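You operate a simulated robot arm through the tools that you are given. There is no shell and no other tool.

You run a simulated robot arm. Do the job below in one go: nothing can be reset, and whatever is moved stays where it is left.

TASK
Nest all five round tubs in one stack, each inside the next wider.

The check looks at the end state, three seconds after you hand in, the way a careful person would. Anything else that was tipped, shoved, dropped, spilled or broken makes it a failure.

THE ROBOT
A 7-joint arm with a three-finger gripper, fixed in place. Base frame: the origin is on the floor under the middle of its stand, x ahead of it, y to its left, z up; the work surface is at about z = 800. Units: mm, rad, N and s.
It reaches about 1342 mm from its shoulder. Its first joint turns from -2.897 to 2.897 rad. Payload 2.69 kg.
The TCP is the grasp point between the finger pads, 30 mm short of the fingertips. In the tool frame z runs along the fingers and y along their closing line. The gripper opens to 128 mm; its body begins 117 mm behind the TCP.
Orientation is that of the tool frame in the base frame, as a unit quaternion [w, x, y, z]. With the fingers straight down and closing along the base's y, the tool's x points along the base's -x, its y along +y and its z along -z.

THE INTERFACE
- The arm moves only by the tool drive_tool. Its argument "steps" is a list of rows, each a list of 7 numbers: the turn, a rotation vector about the tool's x, y, z in degrees, then the shift along the tool's x, y, z in cm, then the gripper command, from -1 (shut) to 1 (fully open), values between in proportion. In form: [[ax, ay, az, tx, ty, tz, claw], ...]. A call has 1 to 20 rows; each row is the pose to reach, as a shift and turn from the pose commanded when the call began, along the tool's axes at that moment. A row lasts 0.2 s, in which the tool goes at most 50 mm and 0.15 rad; a call with a longer step from one row to the next is refused whole, and so is a gripper value outside its range. A pose out of reach is approached as far as the arm can. The call stops where the force on the tool passes 40 N (or 10 N more than at its start, if that is more) or the arm is blocked; 0.2 s more then pass. Each finger travels about 127 mm/s and halts on what it meets, pressing with about 43 N; the grip force reading is that of the motor and also rises with nothing between the fingers. The clock runs only during rows and for 0.2 s after the last one: add rows that repeat a pose to give the fingers time. The reply holds the time, the measured pose of the TCP, the force on the tool along the base axes, the opening and the grip force, in the units named above and with some noise, with the torque about the TCP (base axes, N m) and any sound that the robot's microphone picked up, and new pictures: "show" is both (left out), scene, wrist or none.
- Cameras (640 x 400 px; columns grow to the right, rows downward): "scene" is fixed at [408.6, 508.6, 1618.1]; the picture's right is [-0.47, -0.88, 0.00], its down [-0.85, 0.45, -0.27] and it looks along [0.24, -0.13, -0.96] (base axes); focal length 214 px, centre (320, 200). "wrist" rides on the gripper at [58, 54, -131] in the tool frame; the picture's right is [-0.68, 0.74, 0.00], its down [-0.62, -0.57, -0.55] and it looks along [-0.40, -0.37, 0.84] (tool axes); focal length 234 px, centre (320, 200).
- raise_lower(by): moves the trunk up (or, below 0, down) by that many mm; the arm rides with it, the base frame stays. It gives what a move gives, with no picture.
- locate(camera, pixels): for up to 12 pixels [column, row] of the newest picture of that camera ("zoom" is the newest enlarged one), the place [x, y, z] in the base frame of the surface seen there, good to about 2 mm, but the place of the scene camera against the robot may be out by one fixed shift of up to 18 mm in any direction. It takes no simulated time.
- zoom(camera, box): a new picture of the part [left, top, right, bottom] of that camera's present view, enlarged. It takes no simulated time.
- finish_job(): hands the job in; it is judged then, once.

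Open the gripper and draw the arm clear of the work before you hand the job in, unless the task says otherwise.

The tools are called after "Request:" by a JSON object that holds its "fn" and its "kwargs". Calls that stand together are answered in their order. drive_tool: Moves the arm, as the interface text tells. Its arguments: {"type":"object","properties":{"steps":{"type":"array","items":{"type":"array","items":{"type":"number"}}},"show":{"type":"string","enum":["both","scene","wrist","none"]}},"required":["steps"]} The other tools are called the same way: raise_lower (by) moves the trunk up or down; locate (camera, pixels) gives the place of the surface under pixels of a picture; zoom (camera, box) takes an enlarged picture of a part of a camera's view; finish_job () hands the job in.

At the start:

```text
t: 0.0
tool_pos: [657.6, 250.8, 1212.0]
tool_rot: [0.0, 0.001, 1.0, 0.0]
contact_force: [1.3, 0.0, 1.0]
wrist_torque: [0.01, -0.03, 0.0]
gripper_width: 128.0
grip_force: 0.0
trunk travel left (down, up): [-150.0, 200.0]
```

scene: 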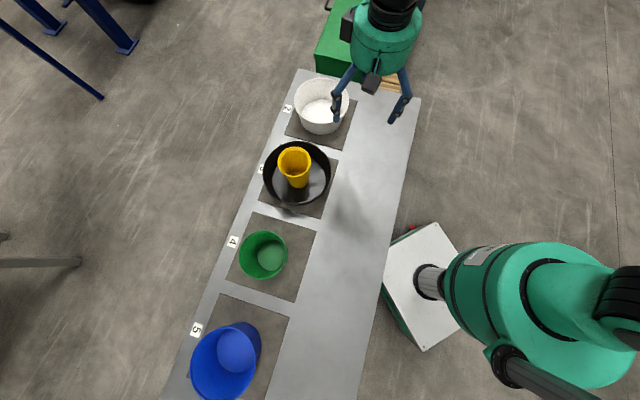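
wrist: 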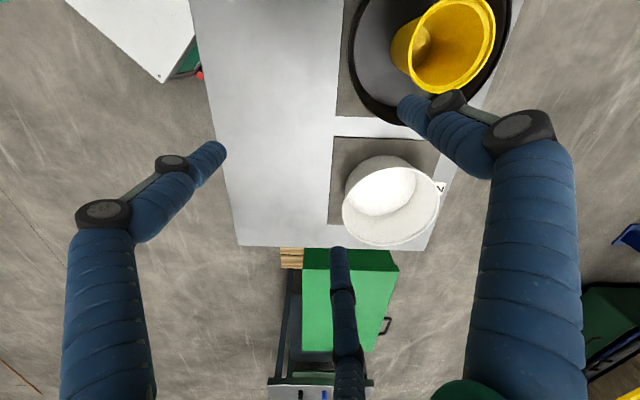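

The scene shows a white tub (~320,105), a black wide tub (~297,173) with a yellow tub inside or near it (~294,165), a green tub (~263,255) and a blue tub (~226,360). I'll zoom in on them to measure first.

Request:
{"fn": "zoom", "kwargs": {"camera": "scene", "box": [240, 60, 400, 220]}}

Request:
{"fn": "zoom", "kwargs": {"camera": "scene", "box": [160, 210, 350, 400]}}

Request:
{"fn": "zoom", "kwargs": {"camera": "wrist", "box": [320, 0, 540, 260]}}

```text
2.50 times, centred on (320, 140) of scene
```

zoom: 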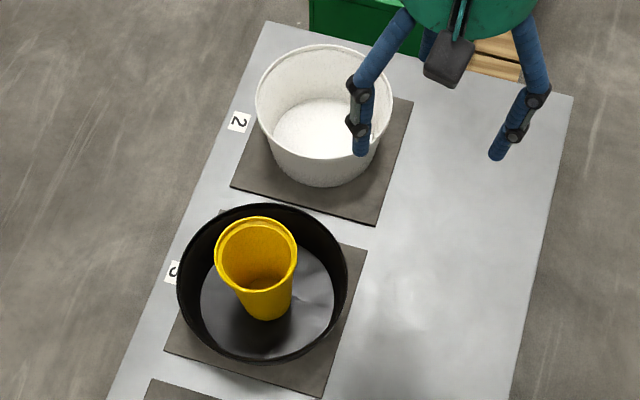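

```text
2.11 times, centred on (255, 305) of scene
```

zoom: 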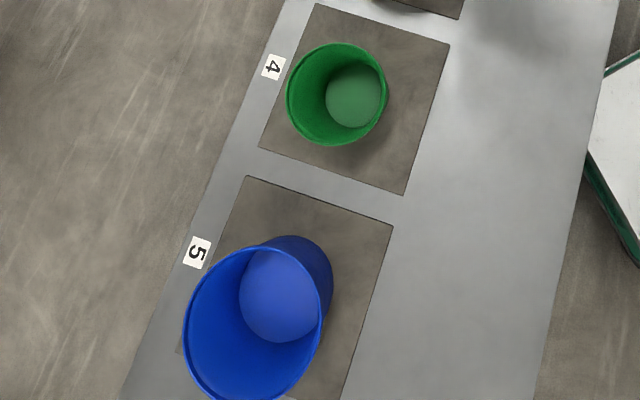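

```text
1.54 times, centred on (430, 130) of wrist
```

zoom: 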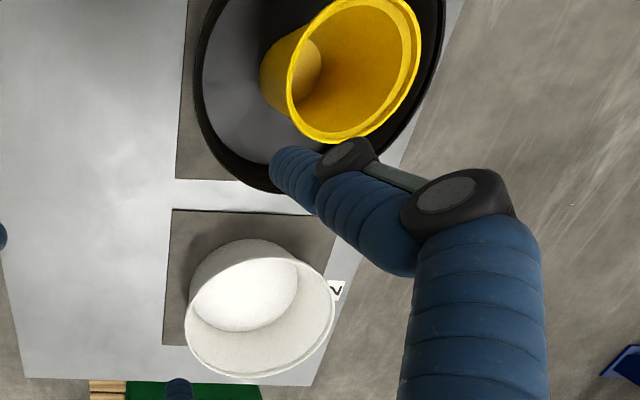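

I see all five tubs: yellow standing in the black one, white, green and blue. I'll measure rims, floors and heights with locate from the scene picture.

Request:
{"fn": "locate", "kwargs": {"camera": "scene", "pixels": [[294, 103], [348, 103], [322, 79], [318, 122], [264, 175], [330, 175], [298, 142], [300, 193], [279, 163], [311, 163], [294, 147], [294, 172]]}}

Request:
{"fn": "locate", "kwargs": {"camera": "scene", "pixels": [[240, 252], [287, 255], [262, 231], [260, 278], [271, 256], [192, 365], [259, 350], [236, 325], [219, 398], [237, 352], [298, 260], [380, 220]]}}

```text
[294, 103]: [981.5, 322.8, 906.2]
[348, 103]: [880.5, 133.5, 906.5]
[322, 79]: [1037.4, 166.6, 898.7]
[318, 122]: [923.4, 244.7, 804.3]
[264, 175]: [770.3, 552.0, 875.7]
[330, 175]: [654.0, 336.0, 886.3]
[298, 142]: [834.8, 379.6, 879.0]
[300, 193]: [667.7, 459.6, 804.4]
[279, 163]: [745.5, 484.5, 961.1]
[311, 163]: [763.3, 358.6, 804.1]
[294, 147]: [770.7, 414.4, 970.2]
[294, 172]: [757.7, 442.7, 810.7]
```

```text
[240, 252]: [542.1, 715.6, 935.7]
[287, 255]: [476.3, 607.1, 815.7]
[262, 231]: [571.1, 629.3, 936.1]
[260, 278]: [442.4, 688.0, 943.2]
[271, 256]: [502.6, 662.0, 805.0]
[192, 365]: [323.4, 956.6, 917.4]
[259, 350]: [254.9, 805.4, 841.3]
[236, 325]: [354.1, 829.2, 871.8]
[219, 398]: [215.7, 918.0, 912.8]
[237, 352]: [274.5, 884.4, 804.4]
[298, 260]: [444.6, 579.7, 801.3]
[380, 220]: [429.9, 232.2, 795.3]
```

I need precise rim circles, so I'll zoom in on the white tub first and locate its rim points.

Request:
{"fn": "zoom", "kwargs": {"camera": "scene", "box": [280, 68, 360, 148]}}

```text
5.00 times, centred on (320, 108) of scene
```

zoom: 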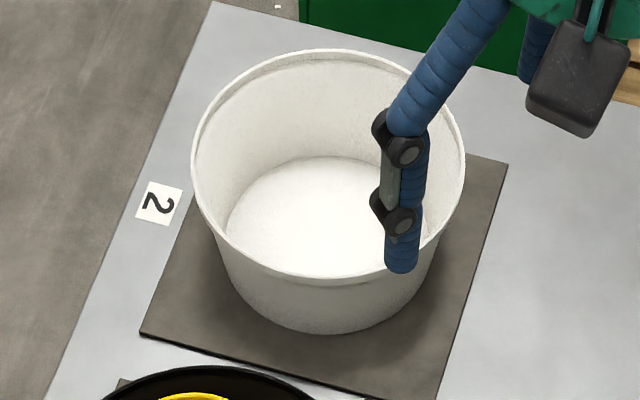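

Request:
{"fn": "locate", "kwargs": {"camera": "zoom", "pixels": [[194, 165], [462, 165], [335, 51], [320, 280], [215, 225], [250, 78], [300, 278], [235, 250], [320, 220], [330, 310], [280, 60], [455, 135]]}}

Request:
{"fn": "zoom", "kwargs": {"camera": "scene", "box": [257, 132, 341, 216]}}

```text
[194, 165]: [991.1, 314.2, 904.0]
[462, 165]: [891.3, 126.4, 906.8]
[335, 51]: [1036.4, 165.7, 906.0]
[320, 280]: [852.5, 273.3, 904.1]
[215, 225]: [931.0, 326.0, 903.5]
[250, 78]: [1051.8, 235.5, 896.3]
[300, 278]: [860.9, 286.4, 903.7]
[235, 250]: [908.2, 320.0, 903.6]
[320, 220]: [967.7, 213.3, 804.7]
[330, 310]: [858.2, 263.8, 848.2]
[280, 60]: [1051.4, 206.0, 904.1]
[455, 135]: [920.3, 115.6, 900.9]
```

```text
4.76 times, centred on (299, 174) of scene
```

zoom: 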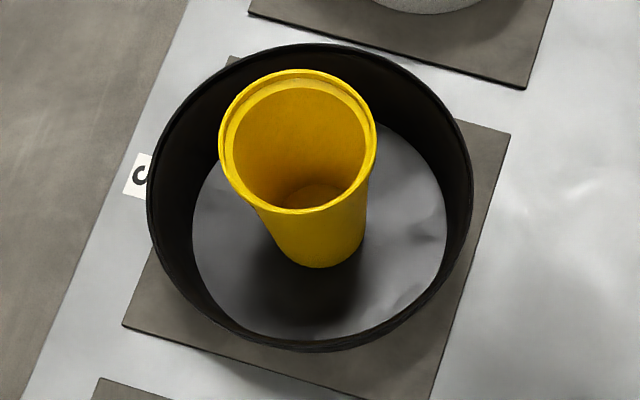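

White: outer rim diameter ≈213 mm, centre ≈(943,220), rim ≈905. Now the black and yellow rims in this zoom.

Request:
{"fn": "locate", "kwargs": {"camera": "zoom", "pixels": [[150, 195], [471, 195], [310, 46], [320, 348], [200, 80], [430, 90], [221, 140], [375, 140], [297, 71], [300, 211], [320, 195], [330, 255]]}}

Request:
{"fn": "zoom", "kwargs": {"camera": "scene", "box": [228, 220, 298, 290]}}

```text
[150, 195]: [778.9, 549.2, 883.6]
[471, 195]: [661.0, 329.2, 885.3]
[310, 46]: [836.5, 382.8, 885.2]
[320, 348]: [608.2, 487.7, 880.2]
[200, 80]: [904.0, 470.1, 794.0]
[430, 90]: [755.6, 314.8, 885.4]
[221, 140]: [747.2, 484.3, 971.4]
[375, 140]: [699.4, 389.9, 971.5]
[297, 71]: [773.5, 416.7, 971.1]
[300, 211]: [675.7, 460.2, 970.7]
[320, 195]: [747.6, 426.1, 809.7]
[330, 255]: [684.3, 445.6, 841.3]
```

```text
5.71 times, centred on (263, 255) of scene
```

zoom: 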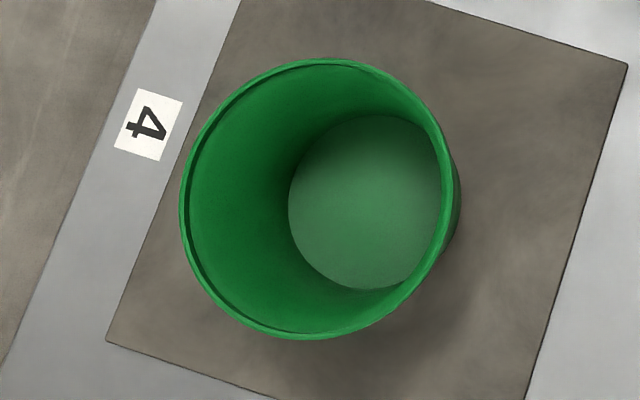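

Black: diameter ≈250, centre ≈(720,437), rim ≈885. Yellow: diameter ≈107, centre ≈(724,437), rim ≈971. Now green and blue.

Request:
{"fn": "locate", "kwargs": {"camera": "zoom", "pixels": [[181, 200], [445, 165], [340, 61], [300, 337], [230, 105], [420, 105], [210, 290], [400, 295], [365, 200], [455, 210], [580, 150], [150, 320]]}}

Request:
{"fn": "zoom", "kwargs": {"camera": "scene", "box": [180, 310, 270, 400]}}

```text
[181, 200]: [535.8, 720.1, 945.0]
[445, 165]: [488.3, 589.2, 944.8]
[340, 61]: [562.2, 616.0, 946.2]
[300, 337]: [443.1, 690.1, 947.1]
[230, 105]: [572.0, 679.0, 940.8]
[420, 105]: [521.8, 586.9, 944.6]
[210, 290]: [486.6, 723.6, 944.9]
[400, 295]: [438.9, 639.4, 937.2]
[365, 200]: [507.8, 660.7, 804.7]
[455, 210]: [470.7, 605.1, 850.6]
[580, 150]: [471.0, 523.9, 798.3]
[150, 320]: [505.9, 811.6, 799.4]
```

```text
4.44 times, centred on (225, 355) of scene
```

zoom: 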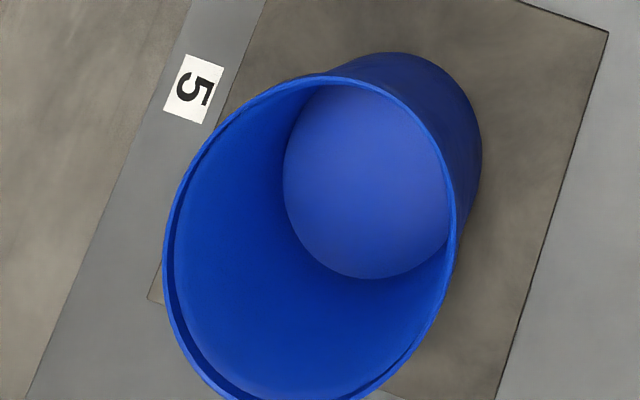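

Green: diameter ≈140, centre ≈(504,655), rim ≈945. Now locating blue rim points.

Request:
{"fn": "locate", "kwargs": {"camera": "zoom", "pixels": [[165, 235], [452, 200], [320, 78], [225, 120], [200, 370], [415, 340], [380, 385], [430, 125], [365, 180], [475, 150], [185, 180], [270, 90]]}}

Request:
{"fn": "locate", "kwargs": {"camera": "scene", "pixels": [[360, 250], [360, 300], [340, 370], [380, 150], [400, 120], [330, 320], [250, 215], [283, 207], [275, 300], [350, 200], [300, 385], [190, 335]]}}

```text
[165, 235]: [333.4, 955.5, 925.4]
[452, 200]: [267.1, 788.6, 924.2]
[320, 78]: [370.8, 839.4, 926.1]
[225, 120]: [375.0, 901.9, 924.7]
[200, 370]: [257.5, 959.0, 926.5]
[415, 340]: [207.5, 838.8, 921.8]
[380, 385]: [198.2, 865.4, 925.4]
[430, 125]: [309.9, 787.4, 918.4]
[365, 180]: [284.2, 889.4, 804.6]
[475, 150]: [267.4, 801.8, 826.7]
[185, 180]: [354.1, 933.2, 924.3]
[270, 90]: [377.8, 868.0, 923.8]
```

```text
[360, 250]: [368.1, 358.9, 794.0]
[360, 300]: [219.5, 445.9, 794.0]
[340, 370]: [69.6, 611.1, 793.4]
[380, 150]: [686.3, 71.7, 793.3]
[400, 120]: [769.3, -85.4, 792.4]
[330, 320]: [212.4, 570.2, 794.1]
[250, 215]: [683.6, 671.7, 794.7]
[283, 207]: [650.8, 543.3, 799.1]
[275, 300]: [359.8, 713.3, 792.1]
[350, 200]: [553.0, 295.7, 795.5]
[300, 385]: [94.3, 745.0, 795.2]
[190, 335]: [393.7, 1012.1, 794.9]
```

Blue: diameter ≈180, centre ≈(290,871), rim ≈925; so the order is black 250 > white 213 > blue 180 > green 140 > yellow 107. Next I'll measure the gripper's fingers in the wrist view (tips near (215,150), (405,108), (338,255)).

Request:
{"fn": "locate", "kwargs": {"camera": "wrist", "pixels": [[218, 150], [205, 165], [180, 185], [150, 215], [402, 105], [420, 115], [450, 130], [490, 150], [339, 252], [342, 280], [345, 310], [350, 345]]}}

Request:
{"fn": "zoom", "kwargs": {"camera": "wrist", "box": [60, 60, 580, 400]}}

Request:
{"fn": "zoom", "kwargs": {"camera": "scene", "box": [310, 0, 440, 130]}}

```text
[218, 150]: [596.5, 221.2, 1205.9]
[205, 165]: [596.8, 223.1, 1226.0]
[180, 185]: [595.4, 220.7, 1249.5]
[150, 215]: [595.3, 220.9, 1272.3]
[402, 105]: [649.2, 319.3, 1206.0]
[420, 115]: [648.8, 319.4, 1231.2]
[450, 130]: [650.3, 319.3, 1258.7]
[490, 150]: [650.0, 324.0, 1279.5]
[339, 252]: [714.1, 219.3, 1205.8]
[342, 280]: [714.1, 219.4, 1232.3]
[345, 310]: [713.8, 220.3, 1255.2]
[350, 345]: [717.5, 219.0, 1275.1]
```

```text
1.18 times, centred on (320, 230) of wrist
```

zoom: 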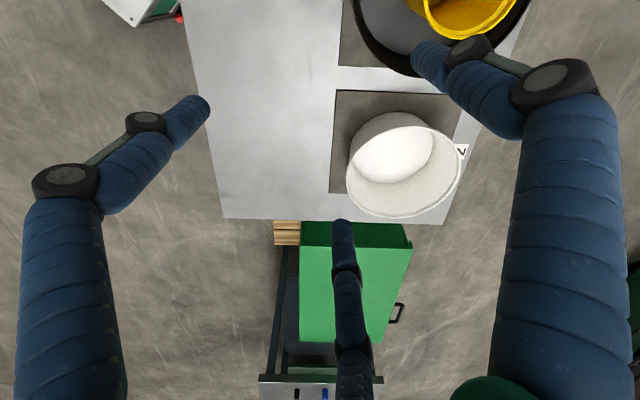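

```text
3.08 times, centred on (375, 65) of scene
```

zoom: 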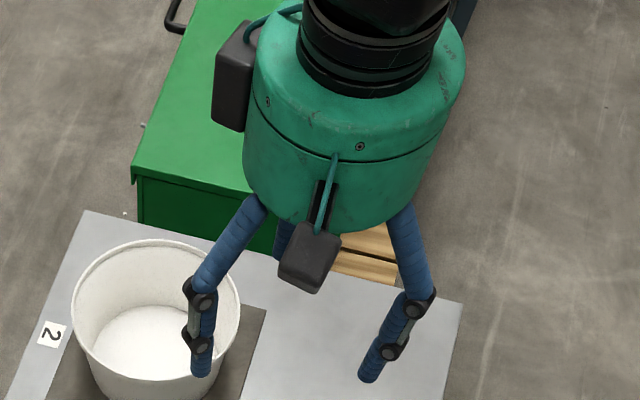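

The fingers sit 120° apart (A at +y, B and C at ∓x,−y), closing radially. To calibrate the scene camera's fixed shift, I'll locate the white and yellow rims through the wrist camera.

Request:
{"fn": "zoom", "kwargs": {"camera": "wrist", "box": [330, 140, 450, 260]}}

```text
3.33 times, centred on (390, 200) of wrist
```

zoom: 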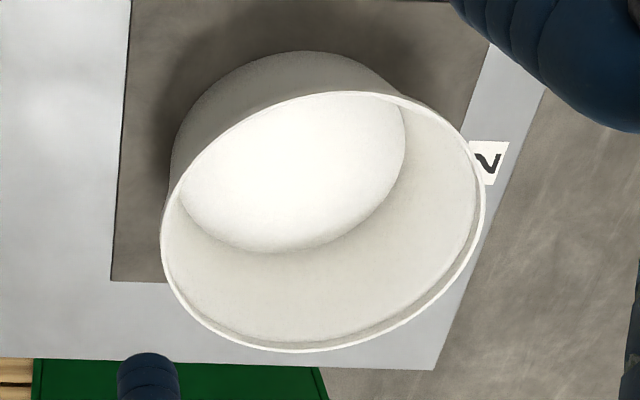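

Request:
{"fn": "locate", "kwargs": {"camera": "zoom", "pixels": [[163, 250], [484, 190], [350, 94], [290, 350], [210, 145], [430, 290], [195, 315], [380, 335], [290, 180], [230, 105], [440, 110], [145, 200]]}}

Request:
{"fn": "zoom", "kwargs": {"camera": "wrist", "box": [330, 0, 530, 130]}}

```text
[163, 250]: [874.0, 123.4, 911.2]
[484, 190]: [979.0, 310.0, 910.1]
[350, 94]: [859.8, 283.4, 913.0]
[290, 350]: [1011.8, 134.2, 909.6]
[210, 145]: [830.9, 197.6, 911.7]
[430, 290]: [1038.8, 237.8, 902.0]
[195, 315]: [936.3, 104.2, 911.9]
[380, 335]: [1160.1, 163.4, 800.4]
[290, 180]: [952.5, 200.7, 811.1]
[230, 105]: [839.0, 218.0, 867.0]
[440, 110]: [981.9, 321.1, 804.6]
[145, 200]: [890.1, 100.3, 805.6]
```

```text
3.08 times, centred on (430, 65) of wrist
```

zoom: 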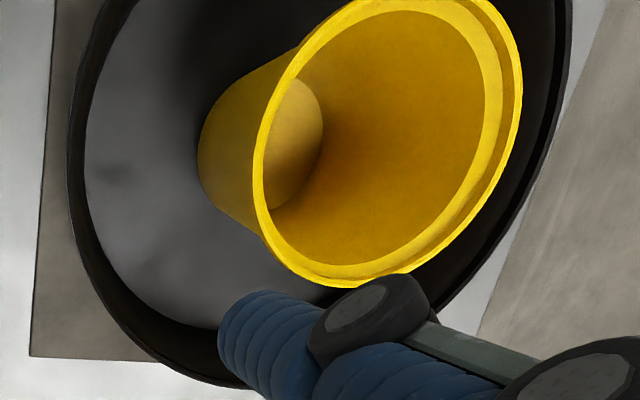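

White rim by wrist: centre ≈(936.5,211.5), rim ≈911, versus scene (943,220,905), so the scene is off by about (+6.5,+8.5,−6). Yellow should then be near (717.5,429). I'll move above it at a safe height with the fingers partly closed and re-measure by wrist.

Request:
{"fn": "drive_tool", "kwargs": {"steps": [[0, 0, 0, -1.2, 3.6, 1.0, 1], [0, 0, 0, -2.4, 7.2, 2.0, 0.5], [0, 0, 0, -3.6, 10.8, 3.0, 0], [0, 0, 0, -4.8, 14.4, 4.0, 0], [0, 0, 0, -6.0, 17.8, 5.0, -0.4], [0, 0, 0, -6.0, 17.8, 5.0, -0.4]]}}

```text
t: 1.4
tool_pos: [718.2, 430.6, 1162.0]
tool_rot: [0.0, 0.0, 1.0, 0.0]
contact_force: [0.3, 0.9, -0.5]
wrist_torque: [-0.06, 0.0, 0.0]
gripper_width: 38.4
grip_force: 0.2
trunk travel left (down, up): [-150.0, 200.0]
```

scene: 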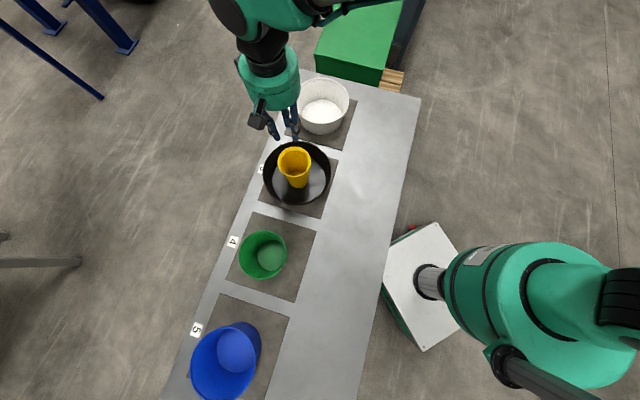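
wrist: 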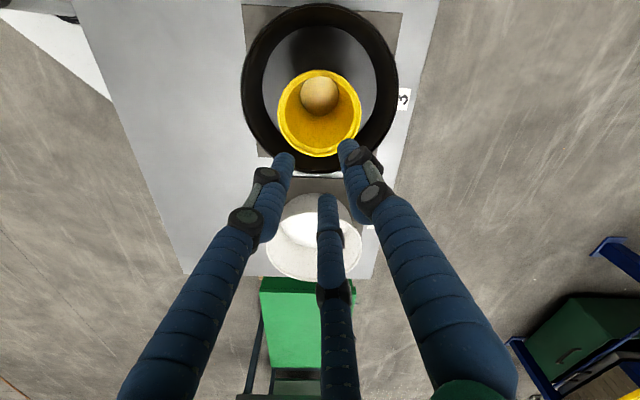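

The yellow rim is fully visible in the wrist view around (320,113). I'll zoom and locate rim points to get its centre in robot coordinates.

Request:
{"fn": "zoom", "kwargs": {"camera": "wrist", "box": [240, 0, 400, 180]}}

```text
2.22 times, centred on (320, 90) of wrist
```

zoom: 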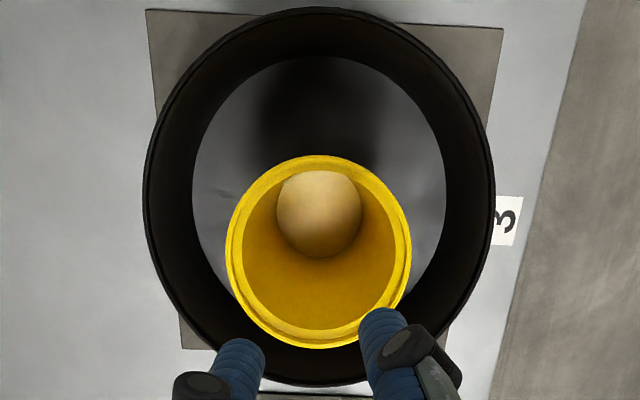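

Request:
{"fn": "locate", "kwargs": {"camera": "zoom", "pixels": [[229, 250], [410, 250], [318, 158], [320, 346], [255, 185], [388, 185], [148, 200], [492, 200], [318, 10], [319, 215], [319, 100], [340, 190]]}}

Request:
{"fn": "locate", "kwargs": {"camera": "wrist", "pixels": [[284, 158], [278, 175], [347, 146], [357, 165], [327, 200], [328, 225], [130, 100], [150, 200], [395, 50], [250, 60], [420, 40], [440, 150]]}}

```text
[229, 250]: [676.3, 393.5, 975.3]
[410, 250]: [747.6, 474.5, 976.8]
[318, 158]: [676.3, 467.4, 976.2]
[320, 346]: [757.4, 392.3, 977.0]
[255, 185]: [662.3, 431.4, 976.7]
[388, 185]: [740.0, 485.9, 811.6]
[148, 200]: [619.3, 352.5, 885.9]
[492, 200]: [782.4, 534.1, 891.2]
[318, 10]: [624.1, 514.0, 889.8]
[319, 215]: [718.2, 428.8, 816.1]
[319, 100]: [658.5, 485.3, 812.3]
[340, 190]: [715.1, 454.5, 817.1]
```

```text
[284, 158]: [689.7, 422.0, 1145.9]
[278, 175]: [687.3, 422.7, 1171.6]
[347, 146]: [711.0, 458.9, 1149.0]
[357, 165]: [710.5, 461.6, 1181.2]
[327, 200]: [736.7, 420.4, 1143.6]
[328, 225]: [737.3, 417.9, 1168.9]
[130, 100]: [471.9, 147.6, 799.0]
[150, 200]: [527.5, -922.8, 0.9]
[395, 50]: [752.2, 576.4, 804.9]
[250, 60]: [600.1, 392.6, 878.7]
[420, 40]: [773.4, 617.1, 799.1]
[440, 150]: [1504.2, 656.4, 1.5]
```

The yellow centre is ≈(717,430), rim 976.5, floor ≈816.5, and the TCP is already nearly over it. I'll check how the finger profile flares above the tips before inserting.

Request:
{"fn": "locate", "kwargs": {"camera": "wrist", "pixels": [[265, 175], [258, 195], [245, 215], [235, 235], [220, 270], [368, 165], [374, 195], [390, 220], [410, 250], [328, 290], [333, 310], [340, 350]]}}

Request:
{"fn": "zoom", "kwargs": {"camera": "scene", "box": [220, 60, 350, 190]}}

```text
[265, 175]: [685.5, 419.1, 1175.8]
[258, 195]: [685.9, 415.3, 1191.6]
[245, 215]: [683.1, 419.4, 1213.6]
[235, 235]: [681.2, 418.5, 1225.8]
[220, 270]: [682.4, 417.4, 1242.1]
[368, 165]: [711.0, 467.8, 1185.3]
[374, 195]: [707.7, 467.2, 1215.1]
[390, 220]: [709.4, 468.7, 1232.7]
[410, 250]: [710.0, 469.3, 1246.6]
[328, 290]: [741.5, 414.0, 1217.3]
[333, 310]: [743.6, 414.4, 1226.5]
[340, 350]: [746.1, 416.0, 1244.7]
```

```text
3.08 times, centred on (285, 125) of scene
```

zoom: 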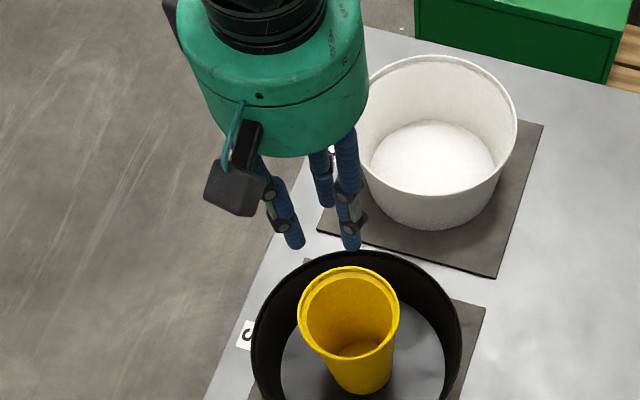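

Fingers flare only ~8 mm over 80 mm, so inserting ~48 mm into the yellow tub with a 38 mm opening is clear. I descend in place to TCP z≈958.

Request:
{"fn": "drive_tool", "kwargs": {"steps": [[0, 0, 0, 0.1, 0, 4.5, -0.4], [0, 0, 0, 0.1, 0, 9.0, -0.4], [0, 0, 0, 0.1, 0, 13.0, -0.4], [0, 0, 0, 0.1, 0, 16.0, -0.4], [0, 0, 0, 0.1, 0, 18.0, -0.4], [0, 0, 0, 0.1, 0, 19.5, -0.4], [0, 0, 0, 0.1, 0, 20.4, -0.4]]}}

```text
t: 3.0
tool_pos: [715.7, 427.4, 959.1]
tool_rot: [0.0, -0.001, 1.0, 0.0]
contact_force: [0.7, 0.6, -0.8]
wrist_torque: [0.02, 0.01, -0.03]
gripper_width: 38.5
grip_force: 0.0
trunk travel left (down, up): [-150.0, 200.0]
```

scene: 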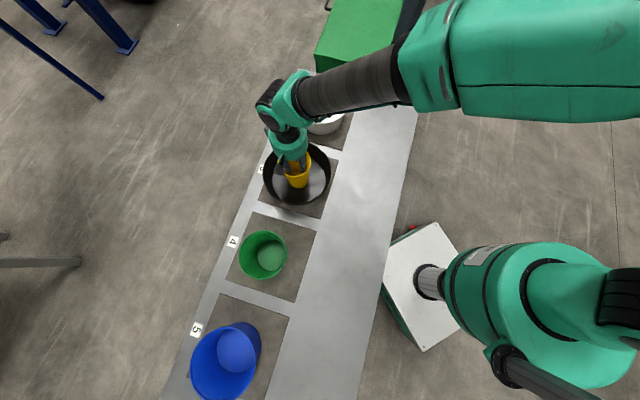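
wrist: 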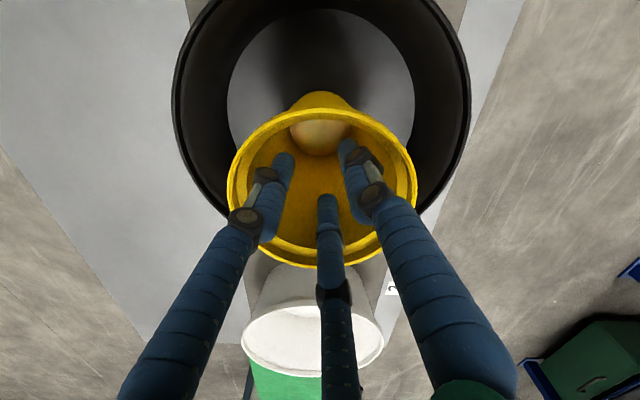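

Fingers are inside the yellow tub without contact. Now I expand slowly to grip it from inside.

Request:
{"fn": "drive_tool", "kwargs": {"steps": [[0, 0, 0, 0, 0.1, 0, -0.3], [0, 0, 0, 0, 0.1, 0, -0.2], [0, 0, 0, 0, 0.1, 0, -0.15], [0, 0, 0, 0, 0.1, 0, -0.1], [0, 0, 0, 0, 0.1, 0, -0.05], [0, 0, 0, 0, 0.1, 0, 0.0], [0, 0, 0, 0, 0.1, 0, 0.1], [0, 0, 0, 0, 0.1, 0, 0.3], [0, 0, 0, 0, 0.1, 0, 0.5], [0, 0, 0, 0, 0.1, 0, 0.5]]}}

```text
t: 5.2
tool_pos: [715.9, 429.8, 957.0]
tool_rot: [0.0, 0.0, 1.0, 0.0]
contact_force: [-0.8, -1.4, 1.8]
wrist_torque: [0.01, 0.03, -0.06]
gripper_width: 95.3
grip_force: 0.0
trunk travel left (down, up): [-150.0, 200.0]
```

scene: 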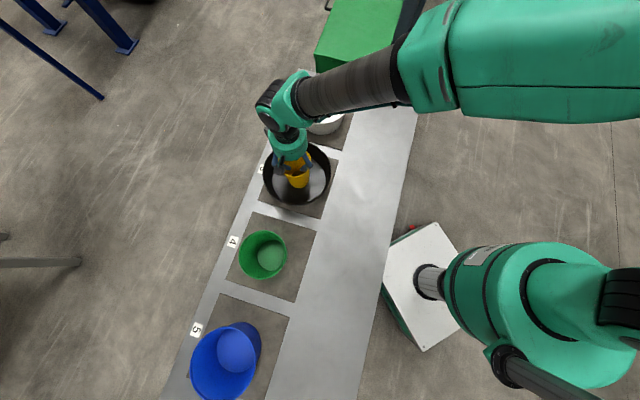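
wrist: 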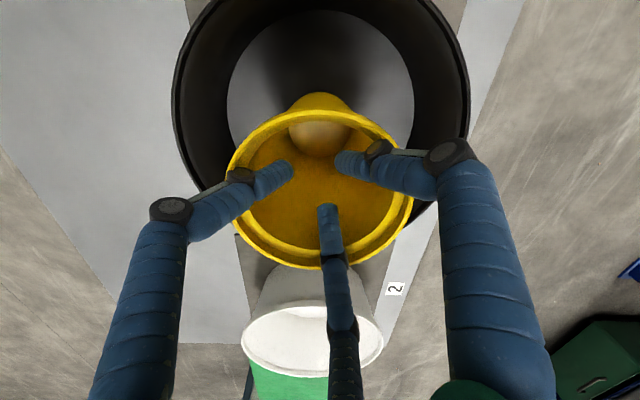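

The reported width is 95 mm with no grip force; I need to see where the fingers actually are against the yellow wall.

Request:
{"fn": "zoom", "kwargs": {"camera": "wrist", "box": [210, 80, 440, 280]}}

Request:
{"fn": "locate", "kwargs": {"camera": "wrist", "pixels": [[288, 170], [270, 178], [240, 175], [220, 200], [170, 207], [340, 160], [360, 165], [378, 150], [445, 152], [328, 208], [332, 240], [340, 300]]}}

Request:
{"fn": "zoom", "kwargs": {"camera": "scene", "box": [240, 70, 350, 220]}}

```text
2.00 times, centred on (325, 180) of wrist
```

zoom: 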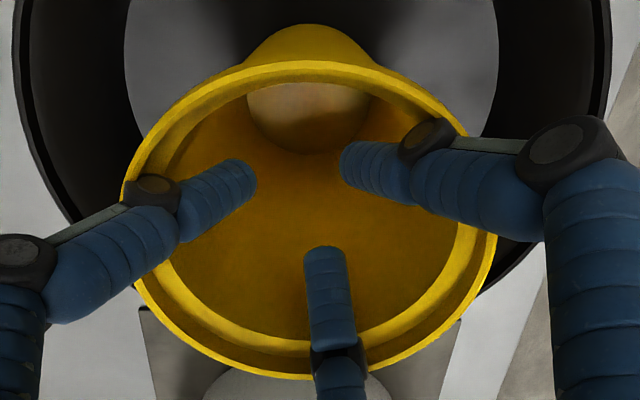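

```text
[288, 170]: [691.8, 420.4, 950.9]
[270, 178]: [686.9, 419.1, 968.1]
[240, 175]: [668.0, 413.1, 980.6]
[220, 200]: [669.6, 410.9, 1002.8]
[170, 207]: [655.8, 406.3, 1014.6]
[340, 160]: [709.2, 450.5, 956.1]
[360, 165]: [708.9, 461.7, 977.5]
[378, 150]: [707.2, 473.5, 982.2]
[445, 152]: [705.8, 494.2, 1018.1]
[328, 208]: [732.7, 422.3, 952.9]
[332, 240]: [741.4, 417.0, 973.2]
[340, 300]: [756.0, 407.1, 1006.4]
```

```text
2.67 times, centred on (295, 145) of scene
```

zoom: 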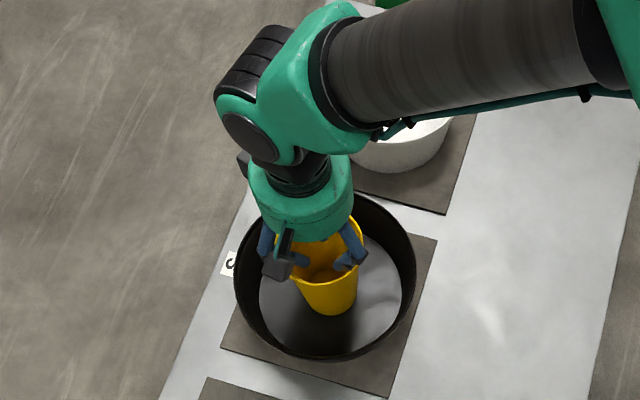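

The finger knuckles ride on the rim and the fingertips fold inward, so gripping from inside isn't sound. I'll retract the fingers (close back to 38 mm), lift out, and grip from outside instead.

Request:
{"fn": "drive_tool", "kwargs": {"steps": [[0, 0, 0, 0, 0, 0, 0.2], [0, 0, 0, 0, 0, 0, -0.1], [0, 0, 0, 0, 0, 0, -0.4], [0, 0, 0, 0, 0, 0, -0.4], [0, 0, 0, 0, 0, -2.0, -0.4], [0, 0, 0, 0, 0, -5.0, -0.4], [0, 0, 0, 0, 0, -9.0, -0.4], [0, 0, 0, 0, 0, -12.0, -0.4], [0, 0, 0, 0, 0, -12.0, 0.2], [0, 0, 0, 0, 0, -12.0, 0.6], [0, 0, 0, 0, 0, -12.0, 1], [0, 0, 0, 0, 0, -12.0, 1], [0, 0, 0, 0, 0, -12.0, 1]]}}

```text
t: 8.0
tool_pos: [715.3, 429.9, 1077.6]
tool_rot: [0.0, 0.0, 1.0, 0.0]
contact_force: [-0.6, 0.2, -0.5]
wrist_torque: [-0.03, -0.01, 0.01]
gripper_width: 127.9
grip_force: 0.1
trunk travel left (down, up): [-150.0, 200.0]
```

scene: 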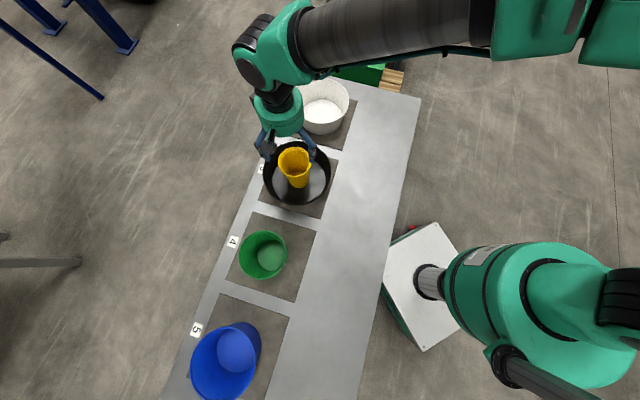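
wrist: 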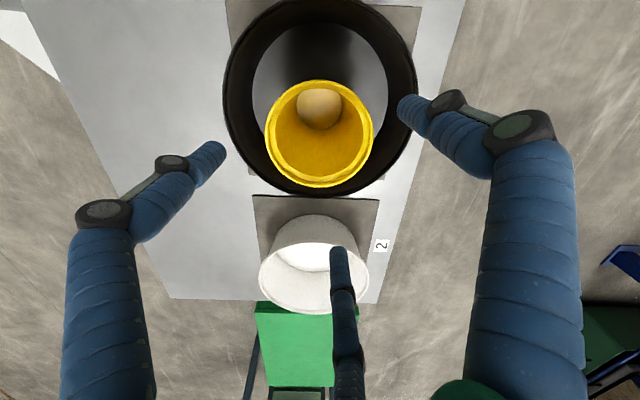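

Yellow is undisturbed. I re-measure its rim from this closer wrist view to centre the fully open gripper around it.

Request:
{"fn": "zoom", "kwargs": {"camera": "wrist", "box": [240, 60, 400, 200]}}

```text
2.86 times, centred on (320, 130) of wrist
```

zoom: 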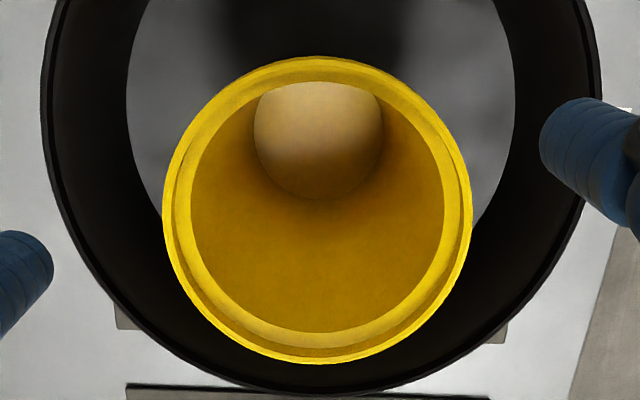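

Request:
{"fn": "locate", "kwargs": {"camera": "zoom", "pixels": [[165, 215], [470, 215], [318, 59], [318, 361], [205, 110], [430, 108], [210, 318], [425, 318], [180, 215], [193, 215], [318, 200], [318, 150]]}}

Request:
{"fn": "locate", "kwargs": {"camera": "wrist", "pixels": [[218, 150], [210, 165], [190, 185], [172, 163], [400, 105], [420, 120], [440, 145], [445, 98], [338, 255], [344, 290], [348, 330], [337, 248]]}}

```text
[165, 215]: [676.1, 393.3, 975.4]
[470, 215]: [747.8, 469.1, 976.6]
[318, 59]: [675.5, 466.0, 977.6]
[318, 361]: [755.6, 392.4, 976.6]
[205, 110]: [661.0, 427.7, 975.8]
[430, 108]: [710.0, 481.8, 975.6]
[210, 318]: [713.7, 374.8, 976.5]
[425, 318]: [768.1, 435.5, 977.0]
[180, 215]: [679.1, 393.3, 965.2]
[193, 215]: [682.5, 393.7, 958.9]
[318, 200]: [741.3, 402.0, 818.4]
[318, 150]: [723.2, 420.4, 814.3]
```

```text
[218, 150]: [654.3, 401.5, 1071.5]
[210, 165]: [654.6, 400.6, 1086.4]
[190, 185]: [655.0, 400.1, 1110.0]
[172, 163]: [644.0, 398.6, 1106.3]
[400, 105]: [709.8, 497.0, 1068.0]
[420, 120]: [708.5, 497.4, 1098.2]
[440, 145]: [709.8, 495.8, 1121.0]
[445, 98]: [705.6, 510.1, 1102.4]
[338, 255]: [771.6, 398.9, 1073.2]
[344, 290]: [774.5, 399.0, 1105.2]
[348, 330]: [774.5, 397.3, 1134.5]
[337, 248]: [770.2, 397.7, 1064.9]
```

Yellow centre ≈(713.5,430), rim 976.5. I'll descend with the gripper fully open so the tips are ~21 mm below the rim, outside it, and close gradually.

Request:
{"fn": "drive_tool", "kwargs": {"steps": [[0, 0, 0, 0.15, 0, 3.0, 1], [0, 0, 0, 0.15, 0, 6.0, 1], [0, 0, 0, 0.15, 0, 8.0, 1], [0, 0, 0, 0.15, 0, 9.2, 1], [0, 0, 0, 0.15, 0, 9.2, 0.9], [0, 0, 0, 0.15, 0, 9.2, 0.8], [0, 0, 0, 0.15, 0, 9.2, 0.75], [0, 0, 0, 0.15, 0, 9.2, 0.7], [0, 0, 0, 0.15, 0, 9.2, 0.66], [0, 0, 0, 0.15, 0, 9.2, 0.62]]}}

```text
t: 10.2
tool_pos: [713.9, 429.8, 987.1]
tool_rot: [0.0, 0.0, 1.0, -0.001]
contact_force: [0.2, -1.1, 1.5]
wrist_torque: [-0.02, 0.12, -0.02]
gripper_width: 107.4
grip_force: 42.5
trunk travel left (down, up): [-150.0, 200.0]
```

scene: 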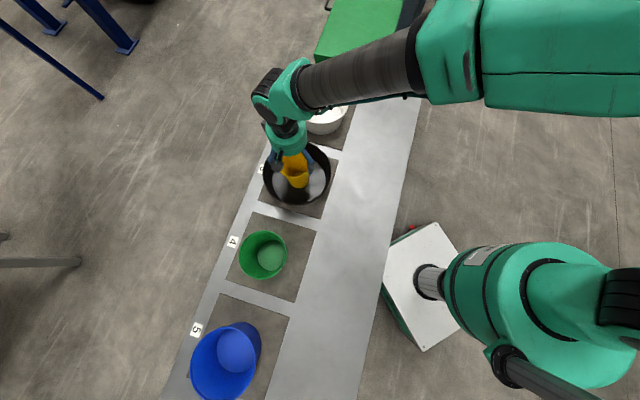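
wrist: 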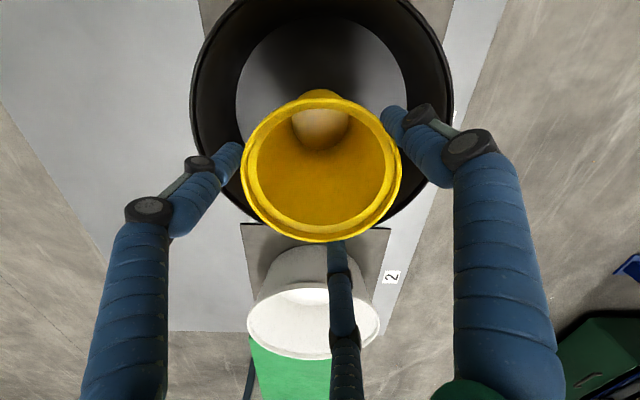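

The fingers closed on the yellow rim at 107.4 mm with 42.5 N. I firm the command and make a small 20 mm test lift.

Request:
{"fn": "drive_tool", "kwargs": {"steps": [[0, 0, 0, 0, 0, 0, 0.4], [0, 0, 0, 0, 0, 0, 0.4], [0, 0, 0, 0, 0, -0.5, 0.4], [0, 0, 0, 0, 0, -1.0, 0.4], [0, 0, 0, 0, 0, -1.5, 0.4], [0, 0, 0, 0, 0, -2.0, 0.4], [0, 0, 0, 0, 0, -2.0, 0.4]]}}

```text
t: 11.8
tool_pos: [714.3, 429.1, 1006.5]
tool_rot: [0.001, -0.001, 1.0, 0.0]
contact_force: [0.0, 0.9, -1.4]
wrist_torque: [-0.01, -0.01, -0.01]
gripper_width: 107.1
grip_force: 43.1
trunk travel left (down, up): [-150.0, 200.0]
```

scene: 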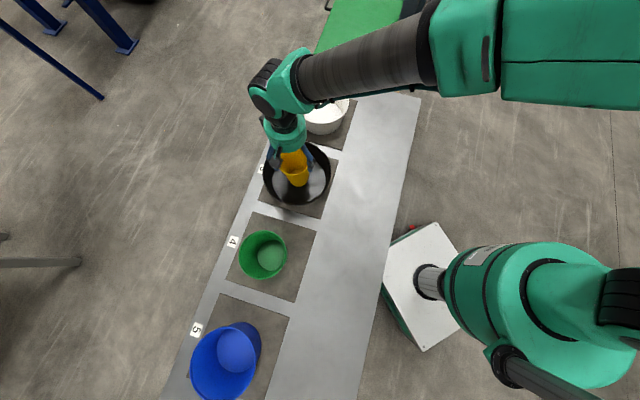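
wrist: 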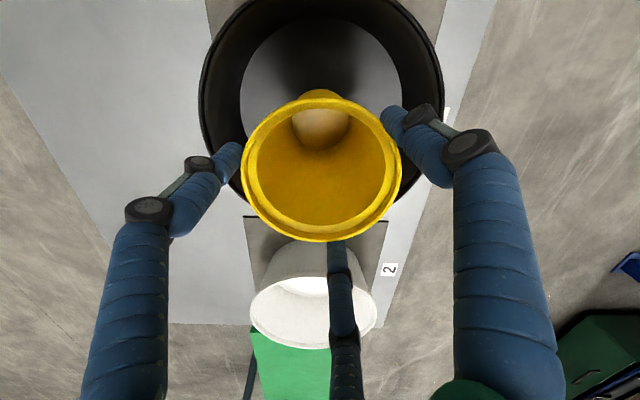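

The yellow tub came up cleanly with the gripper (it is unchanged in the wrist view). I raise it clear of the black rim and carry it to a free spot on the bare table near (520,270).

Request:
{"fn": "drive_tool", "kwargs": {"steps": [[0, 0, 0, 0, 0, -3.0, 0.4], [0, 0, 0, 0, 0, -6.5, 0.4], [0, 0, 0, 0, 0, -10.0, 0.4], [0, 0, 0, 2.5, -2.0, -10.0, 0.4], [0, 0, 0, 5.5, -4.5, -10.0, 0.4], [0, 0, 0, 8.5, -7.0, -10.0, 0.4], [0, 0, 0, 11.5, -9.5, -10.0, 0.4], [0, 0, 0, 14.5, -12.0, -10.0, 0.4], [0, 0, 0, 17.0, -14.0, -10.0, 0.4], [0, 0, 0, 19.4, -15.9, -10.0, 0.4], [0, 0, 0, 19.4, -15.9, -10.0, 0.4]]}}

```text
t: 14.2
tool_pos: [521.0, 269.2, 1106.4]
tool_rot: [0.0, 0.0, 1.0, 0.001]
contact_force: [0.6, -1.0, -1.2]
wrist_torque: [0.05, -0.05, 0.03]
gripper_width: 107.5
grip_force: 43.2
trunk travel left (down, up): [-150.0, 200.0]
```

scene: 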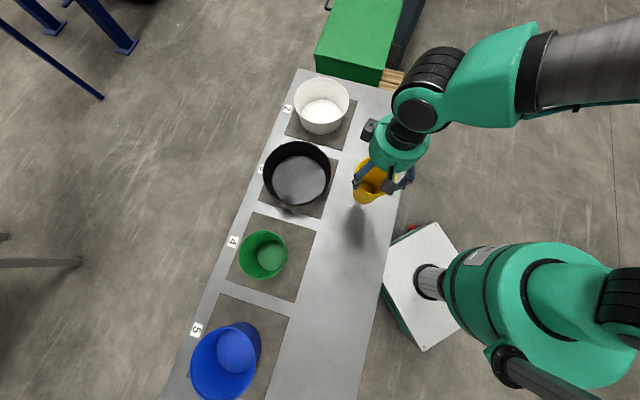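
wrist: 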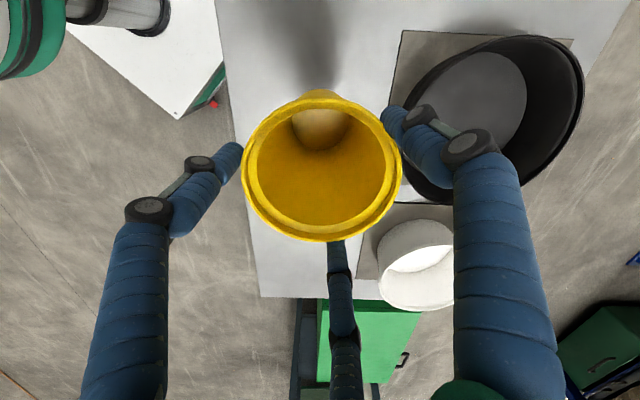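

Yellow is above bare table with clear space around. I lower it most of the way (contact expected at TCP z≈974).

Request:
{"fn": "drive_tool", "kwargs": {"steps": [[0, 0, 0, 0, 0, 4.0, 0.4], [0, 0, 0, 0, 0, 8.0, 0.4], [0, 0, 0, 0, 0, 10.5, 0.4], [0, 0, 0, 0, 0, 12.0, 0.4], [0, 0, 0, 0, 0, 12.6, 0.4], [0, 0, 0, 0, 0, 12.6, 0.4]], "show": "scene"}}

```text
t: 15.6
tool_pos: [521.6, 270.7, 980.0]
tool_rot: [0.0, -0.001, 1.0, 0.0]
contact_force: [-0.1, 0.5, -1.6]
wrist_torque: [0.01, 0.01, 0.0]
gripper_width: 107.1
grip_force: 42.5
trunk travel left (down, up): [-150.0, 200.0]
```

scene: 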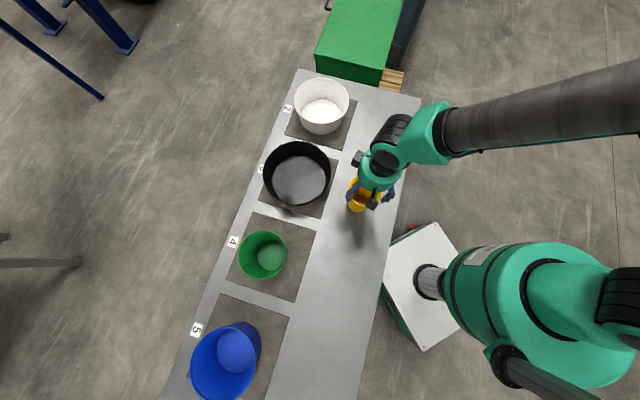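

No contact yet at z=980; I creep down in 1 mm steps watching the vertical force.

Request:
{"fn": "drive_tool", "kwargs": {"steps": [[0, 0, 0, 0, 0, 0.1, 0.4], [0, 0, 0, 0, 0, 0.2, 0.4], [0, 0, 0, 0, 0, 0.3, 0.4], [0, 0, 0, 0, 0, 0.4, 0.4]], "show": "none"}}

Request:
{"fn": "drive_tool", "kwargs": {"steps": [[0, 0, 0, 0, 0, 0.1, 0.4], [0, 0, 0, 0, 0, 0.1, 0.4]], "show": "none"}}

```text
t: 16.6
tool_pos: [520.3, 270.5, 974.8]
tool_rot: [0.0, 0.001, 1.0, 0.002]
contact_force: [-0.5, -0.3, -0.5]
wrist_torque: [0.07, 0.1, 0.0]
gripper_width: 107.1
grip_force: 43.2
trunk travel left (down, up): [-150.0, 200.0]
```

```text
t: 17.2
tool_pos: [520.9, 270.0, 976.4]
tool_rot: [0.002, 0.0, 1.0, 0.0]
contact_force: [-3.8, -0.3, 12.5]
wrist_torque: [0.38, 0.85, 0.11]
gripper_width: 107.0
grip_force: 43.3
trunk travel left (down, up): [-150.0, 200.0]
```

The tub touched down (12.5 N at z≈976). I ease up 0.5 mm and open slowly to release it.

Request:
{"fn": "drive_tool", "kwargs": {"steps": [[0, 0, 0, 0, 0, -0.05, 0.5], [0, 0, 0, 0, 0, -0.05, 0.6], [0, 0, 0, 0, 0, -0.05, 0.68], [0, 0, 0, 0, 0, -0.05, 0.72], [0, 0, 0, 0, 0, -0.05, 0.8], [0, 0, 0, 0, 0, -0.05, 0.9], [0, 0, 0, 0, 0, -0.05, 1], [0, 0, 0, 0, 0, -0.05, 1]]}}

```text
t: 19.0
tool_pos: [519.6, 270.2, 976.5]
tool_rot: [0.0, 0.0, 1.0, 0.0]
contact_force: [0.1, 0.4, -0.6]
wrist_torque: [0.0, -0.01, 0.01]
gripper_width: 128.0
grip_force: 0.0
trunk travel left (down, up): [-150.0, 200.0]
```

scene: 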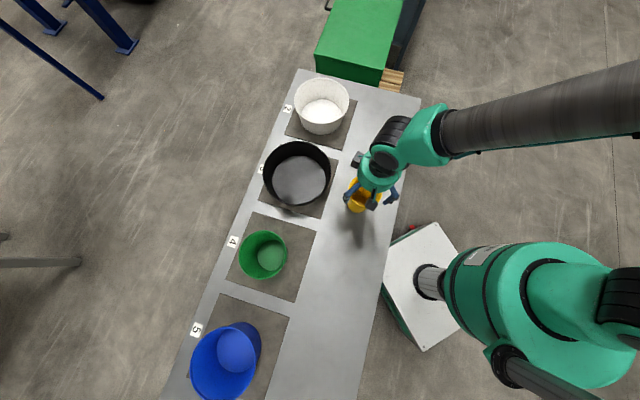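
wrist: 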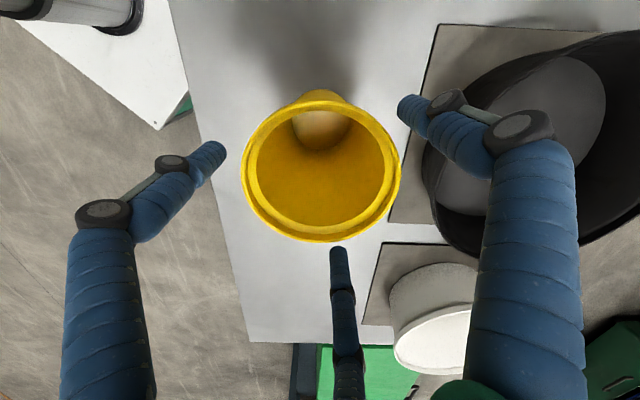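

Yellow stands upright on the table and the gripper is free. I rise straight up, then travel to above the −y wall of the white tub (wall near (936,106)).

Request:
{"fn": "drive_tool", "kwargs": {"steps": [[0, 0, 0, 0, 0, -3.0, 1], [0, 0, 0, 0, 0, -7.5, 1], [0, 0, 0, 0, 0, -12.0, 1], [0, 0, 0, 0, 0, -16.0, 1], [0, 0, 0, -3.0, -1.2, -16.0, 1], [0, 0, 0, -7.3, -2.9, -16.0, 1], [0, 0, 0, -11.6, -4.6, -16.0, 1], [0, 0, 0, -15.9, -6.3, -16.0, 1], [0, 0, 0, -20.2, -8.0, -16.0, 1], [0, 0, 0, -24.5, -9.7, -16.0, 1], [0, 0, 0, -28.8, -11.4, -16.0, 1], [0, 0, 0, -33.1, -13.1, -16.0, 1], [0, 0, 0, -37.4, -14.8, -16.0, 1], [0, 0, 0, -40.0, -16.0, -16.0, 1], [0, 0, 0, -41.65, -16.65, -16.0, 1], [0, 0, 0, -41.65, -16.65, -16.0, 1]]}}

```text
t: 22.4
tool_pos: [937.7, 104.8, 1135.0]
tool_rot: [-0.001, -0.002, 1.0, 0.0]
contact_force: [0.3, -0.3, -0.6]
wrist_torque: [-0.02, 0.01, 0.03]
gripper_width: 128.1
grip_force: 0.0
trunk travel left (down, up): [-150.0, 200.0]
```

scene: 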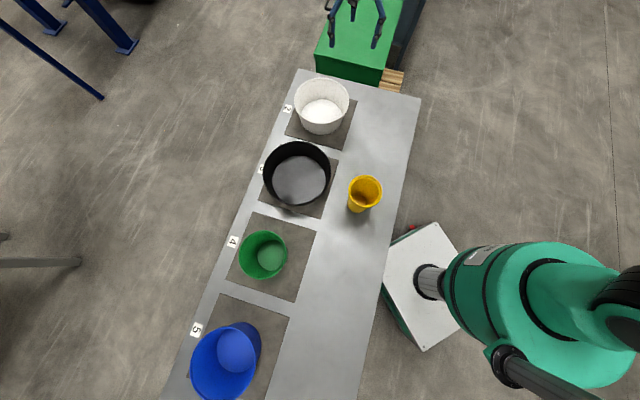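
wrist: 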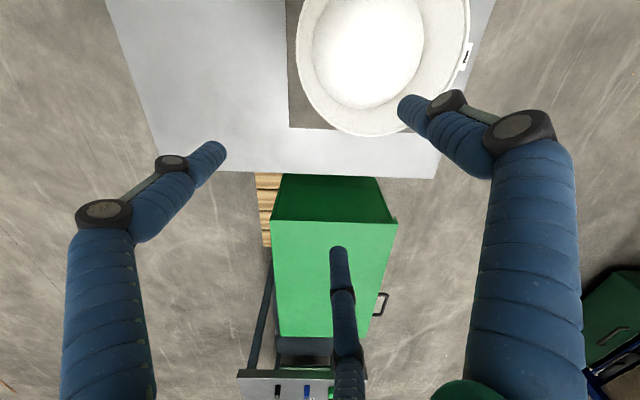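

Yellow stands fine at scene (365,193). Before descending here I check the white rim position again and the green cabinet's distance from the gripper.

Request:
{"fn": "locate", "kwargs": {"camera": "wrist", "pixels": [[297, 60], [310, 95], [335, 125], [370, 135], [395, 130], [420, 150], [200, 165], [430, 172], [285, 200], [385, 215], [330, 210], [380, 60]]}}

Request:
{"fn": "zoom", "kwargs": {"camera": "wrist", "box": [280, 0, 480, 150]}}

```text
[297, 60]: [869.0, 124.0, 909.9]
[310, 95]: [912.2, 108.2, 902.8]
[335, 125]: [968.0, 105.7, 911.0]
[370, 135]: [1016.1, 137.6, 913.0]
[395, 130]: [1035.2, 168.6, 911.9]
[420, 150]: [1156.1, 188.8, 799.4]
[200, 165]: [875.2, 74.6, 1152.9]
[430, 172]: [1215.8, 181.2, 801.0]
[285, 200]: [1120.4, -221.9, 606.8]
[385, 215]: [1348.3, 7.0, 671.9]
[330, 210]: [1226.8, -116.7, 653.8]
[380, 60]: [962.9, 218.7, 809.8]
```

```text
2.67 times, centred on (380, 75) of wrist
```

zoom: 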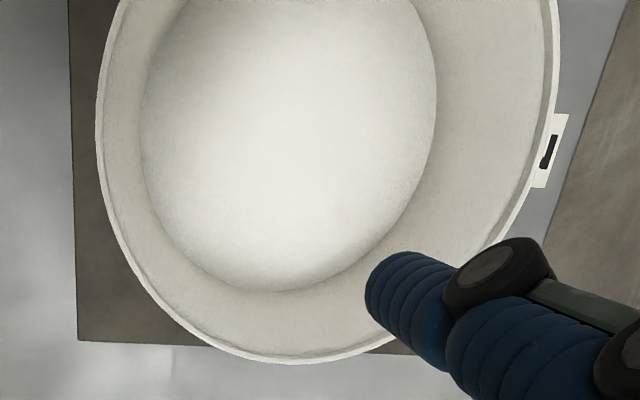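

Request:
{"fn": "locate", "kwargs": {"camera": "zoom", "pixels": [[98, 120], [104, 180], [125, 240], [160, 295], [210, 337], [285, 362], [350, 352], [500, 240], [540, 170], [556, 90], [110, 60], [125, 8]]}}

Request:
{"fn": "locate", "kwargs": {"camera": "zoom", "pixels": [[125, 180], [160, 240], [180, 270], [200, 310], [220, 325], [285, 345], [530, 140], [470, 60], [285, 280], [150, 60], [430, 60], [290, 130]]}}

```text
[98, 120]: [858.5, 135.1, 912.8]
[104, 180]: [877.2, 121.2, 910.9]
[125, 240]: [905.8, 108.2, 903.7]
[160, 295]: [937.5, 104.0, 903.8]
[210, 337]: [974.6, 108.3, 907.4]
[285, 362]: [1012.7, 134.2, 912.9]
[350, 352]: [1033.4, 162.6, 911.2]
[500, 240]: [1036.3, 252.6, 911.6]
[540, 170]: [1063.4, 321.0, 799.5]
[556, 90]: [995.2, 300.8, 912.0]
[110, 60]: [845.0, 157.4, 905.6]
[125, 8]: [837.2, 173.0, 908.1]
```

```text
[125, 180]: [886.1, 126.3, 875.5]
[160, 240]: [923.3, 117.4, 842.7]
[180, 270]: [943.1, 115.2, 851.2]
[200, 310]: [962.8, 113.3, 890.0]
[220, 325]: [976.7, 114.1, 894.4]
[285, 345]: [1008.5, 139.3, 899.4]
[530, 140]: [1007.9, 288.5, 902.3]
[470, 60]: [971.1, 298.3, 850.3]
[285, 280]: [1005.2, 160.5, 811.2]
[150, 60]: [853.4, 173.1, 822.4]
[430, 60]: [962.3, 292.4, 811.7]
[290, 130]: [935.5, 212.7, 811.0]
```

White fits: centre ≈(937,211), outer rim radius ≈107, rim z≈911.5, wall slope ≈9°. I'll tilt the tool 9° about its x so the fingers follow the slanted wall, then descend so finger A is inside, B/C outside, tips ~24 mm below the rim.

Request:
{"fn": "drive_tool", "kwargs": {"steps": [[-4.5, 0, 0, 0.07, -0.1, 2.0, 1], [-9, 0, 0, 0.07, -0.2, 6.0, 1], [-9, 0, 0, 0.07, -0.2, 10.5, 1], [-9, 0, 0, 0.07, -0.2, 14.5, 1], [-9, 0, 0, 0.07, -0.2, 17.5, 1], [-9, 0, 0, 0.07, -0.2, 19.5, 1], [-9, 0, 0, 0.07, -0.2, 21.0, 1], [-9, 0, 0, 0.07, -0.2, 21.7, 1], [-9, 0, 0, 0.07, -0.2, 21.7, 1]]}}

```text
t: 24.4
tool_pos: [936.5, 101.4, 917.5]
tool_rot: [0.001, 0.0, 0.997, 0.078]
contact_force: [0.5, 0.4, -0.3]
wrist_torque: [0.0, 0.01, -0.01]
gripper_width: 128.1
grip_force: 0.1
trunk travel left (down, up): [-150.0, 200.0]
```

scene: 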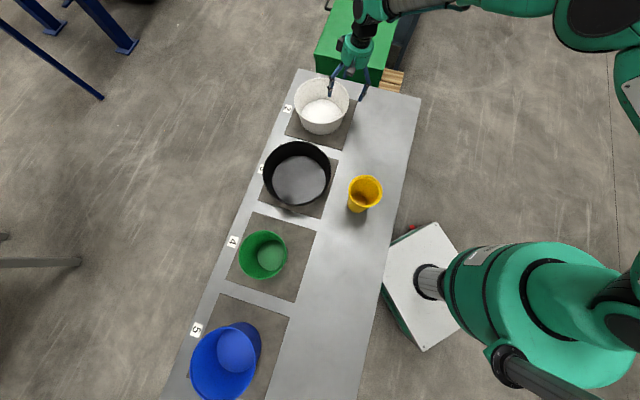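
wrist: 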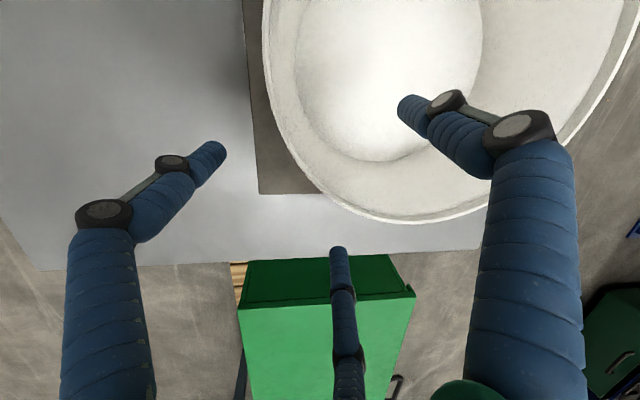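

Finger A is inside the tub and B/C outside; the rim passes near the TCP pixel (319,192). I check rim positions here before closing.

Request:
{"fn": "zoom", "kwargs": {"camera": "wrist", "box": [240, 100, 440, 240]}}

```text
2.86 times, centred on (340, 170) of wrist
```

zoom: 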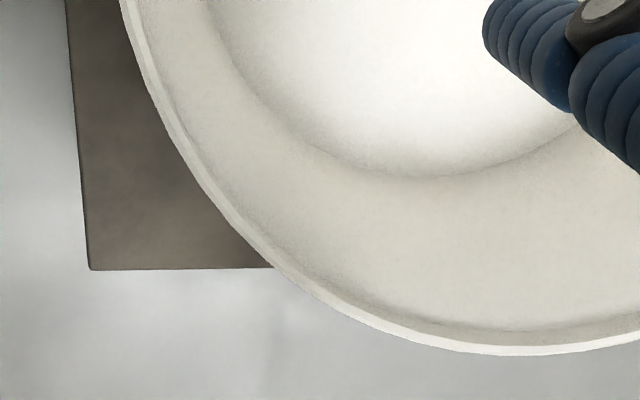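

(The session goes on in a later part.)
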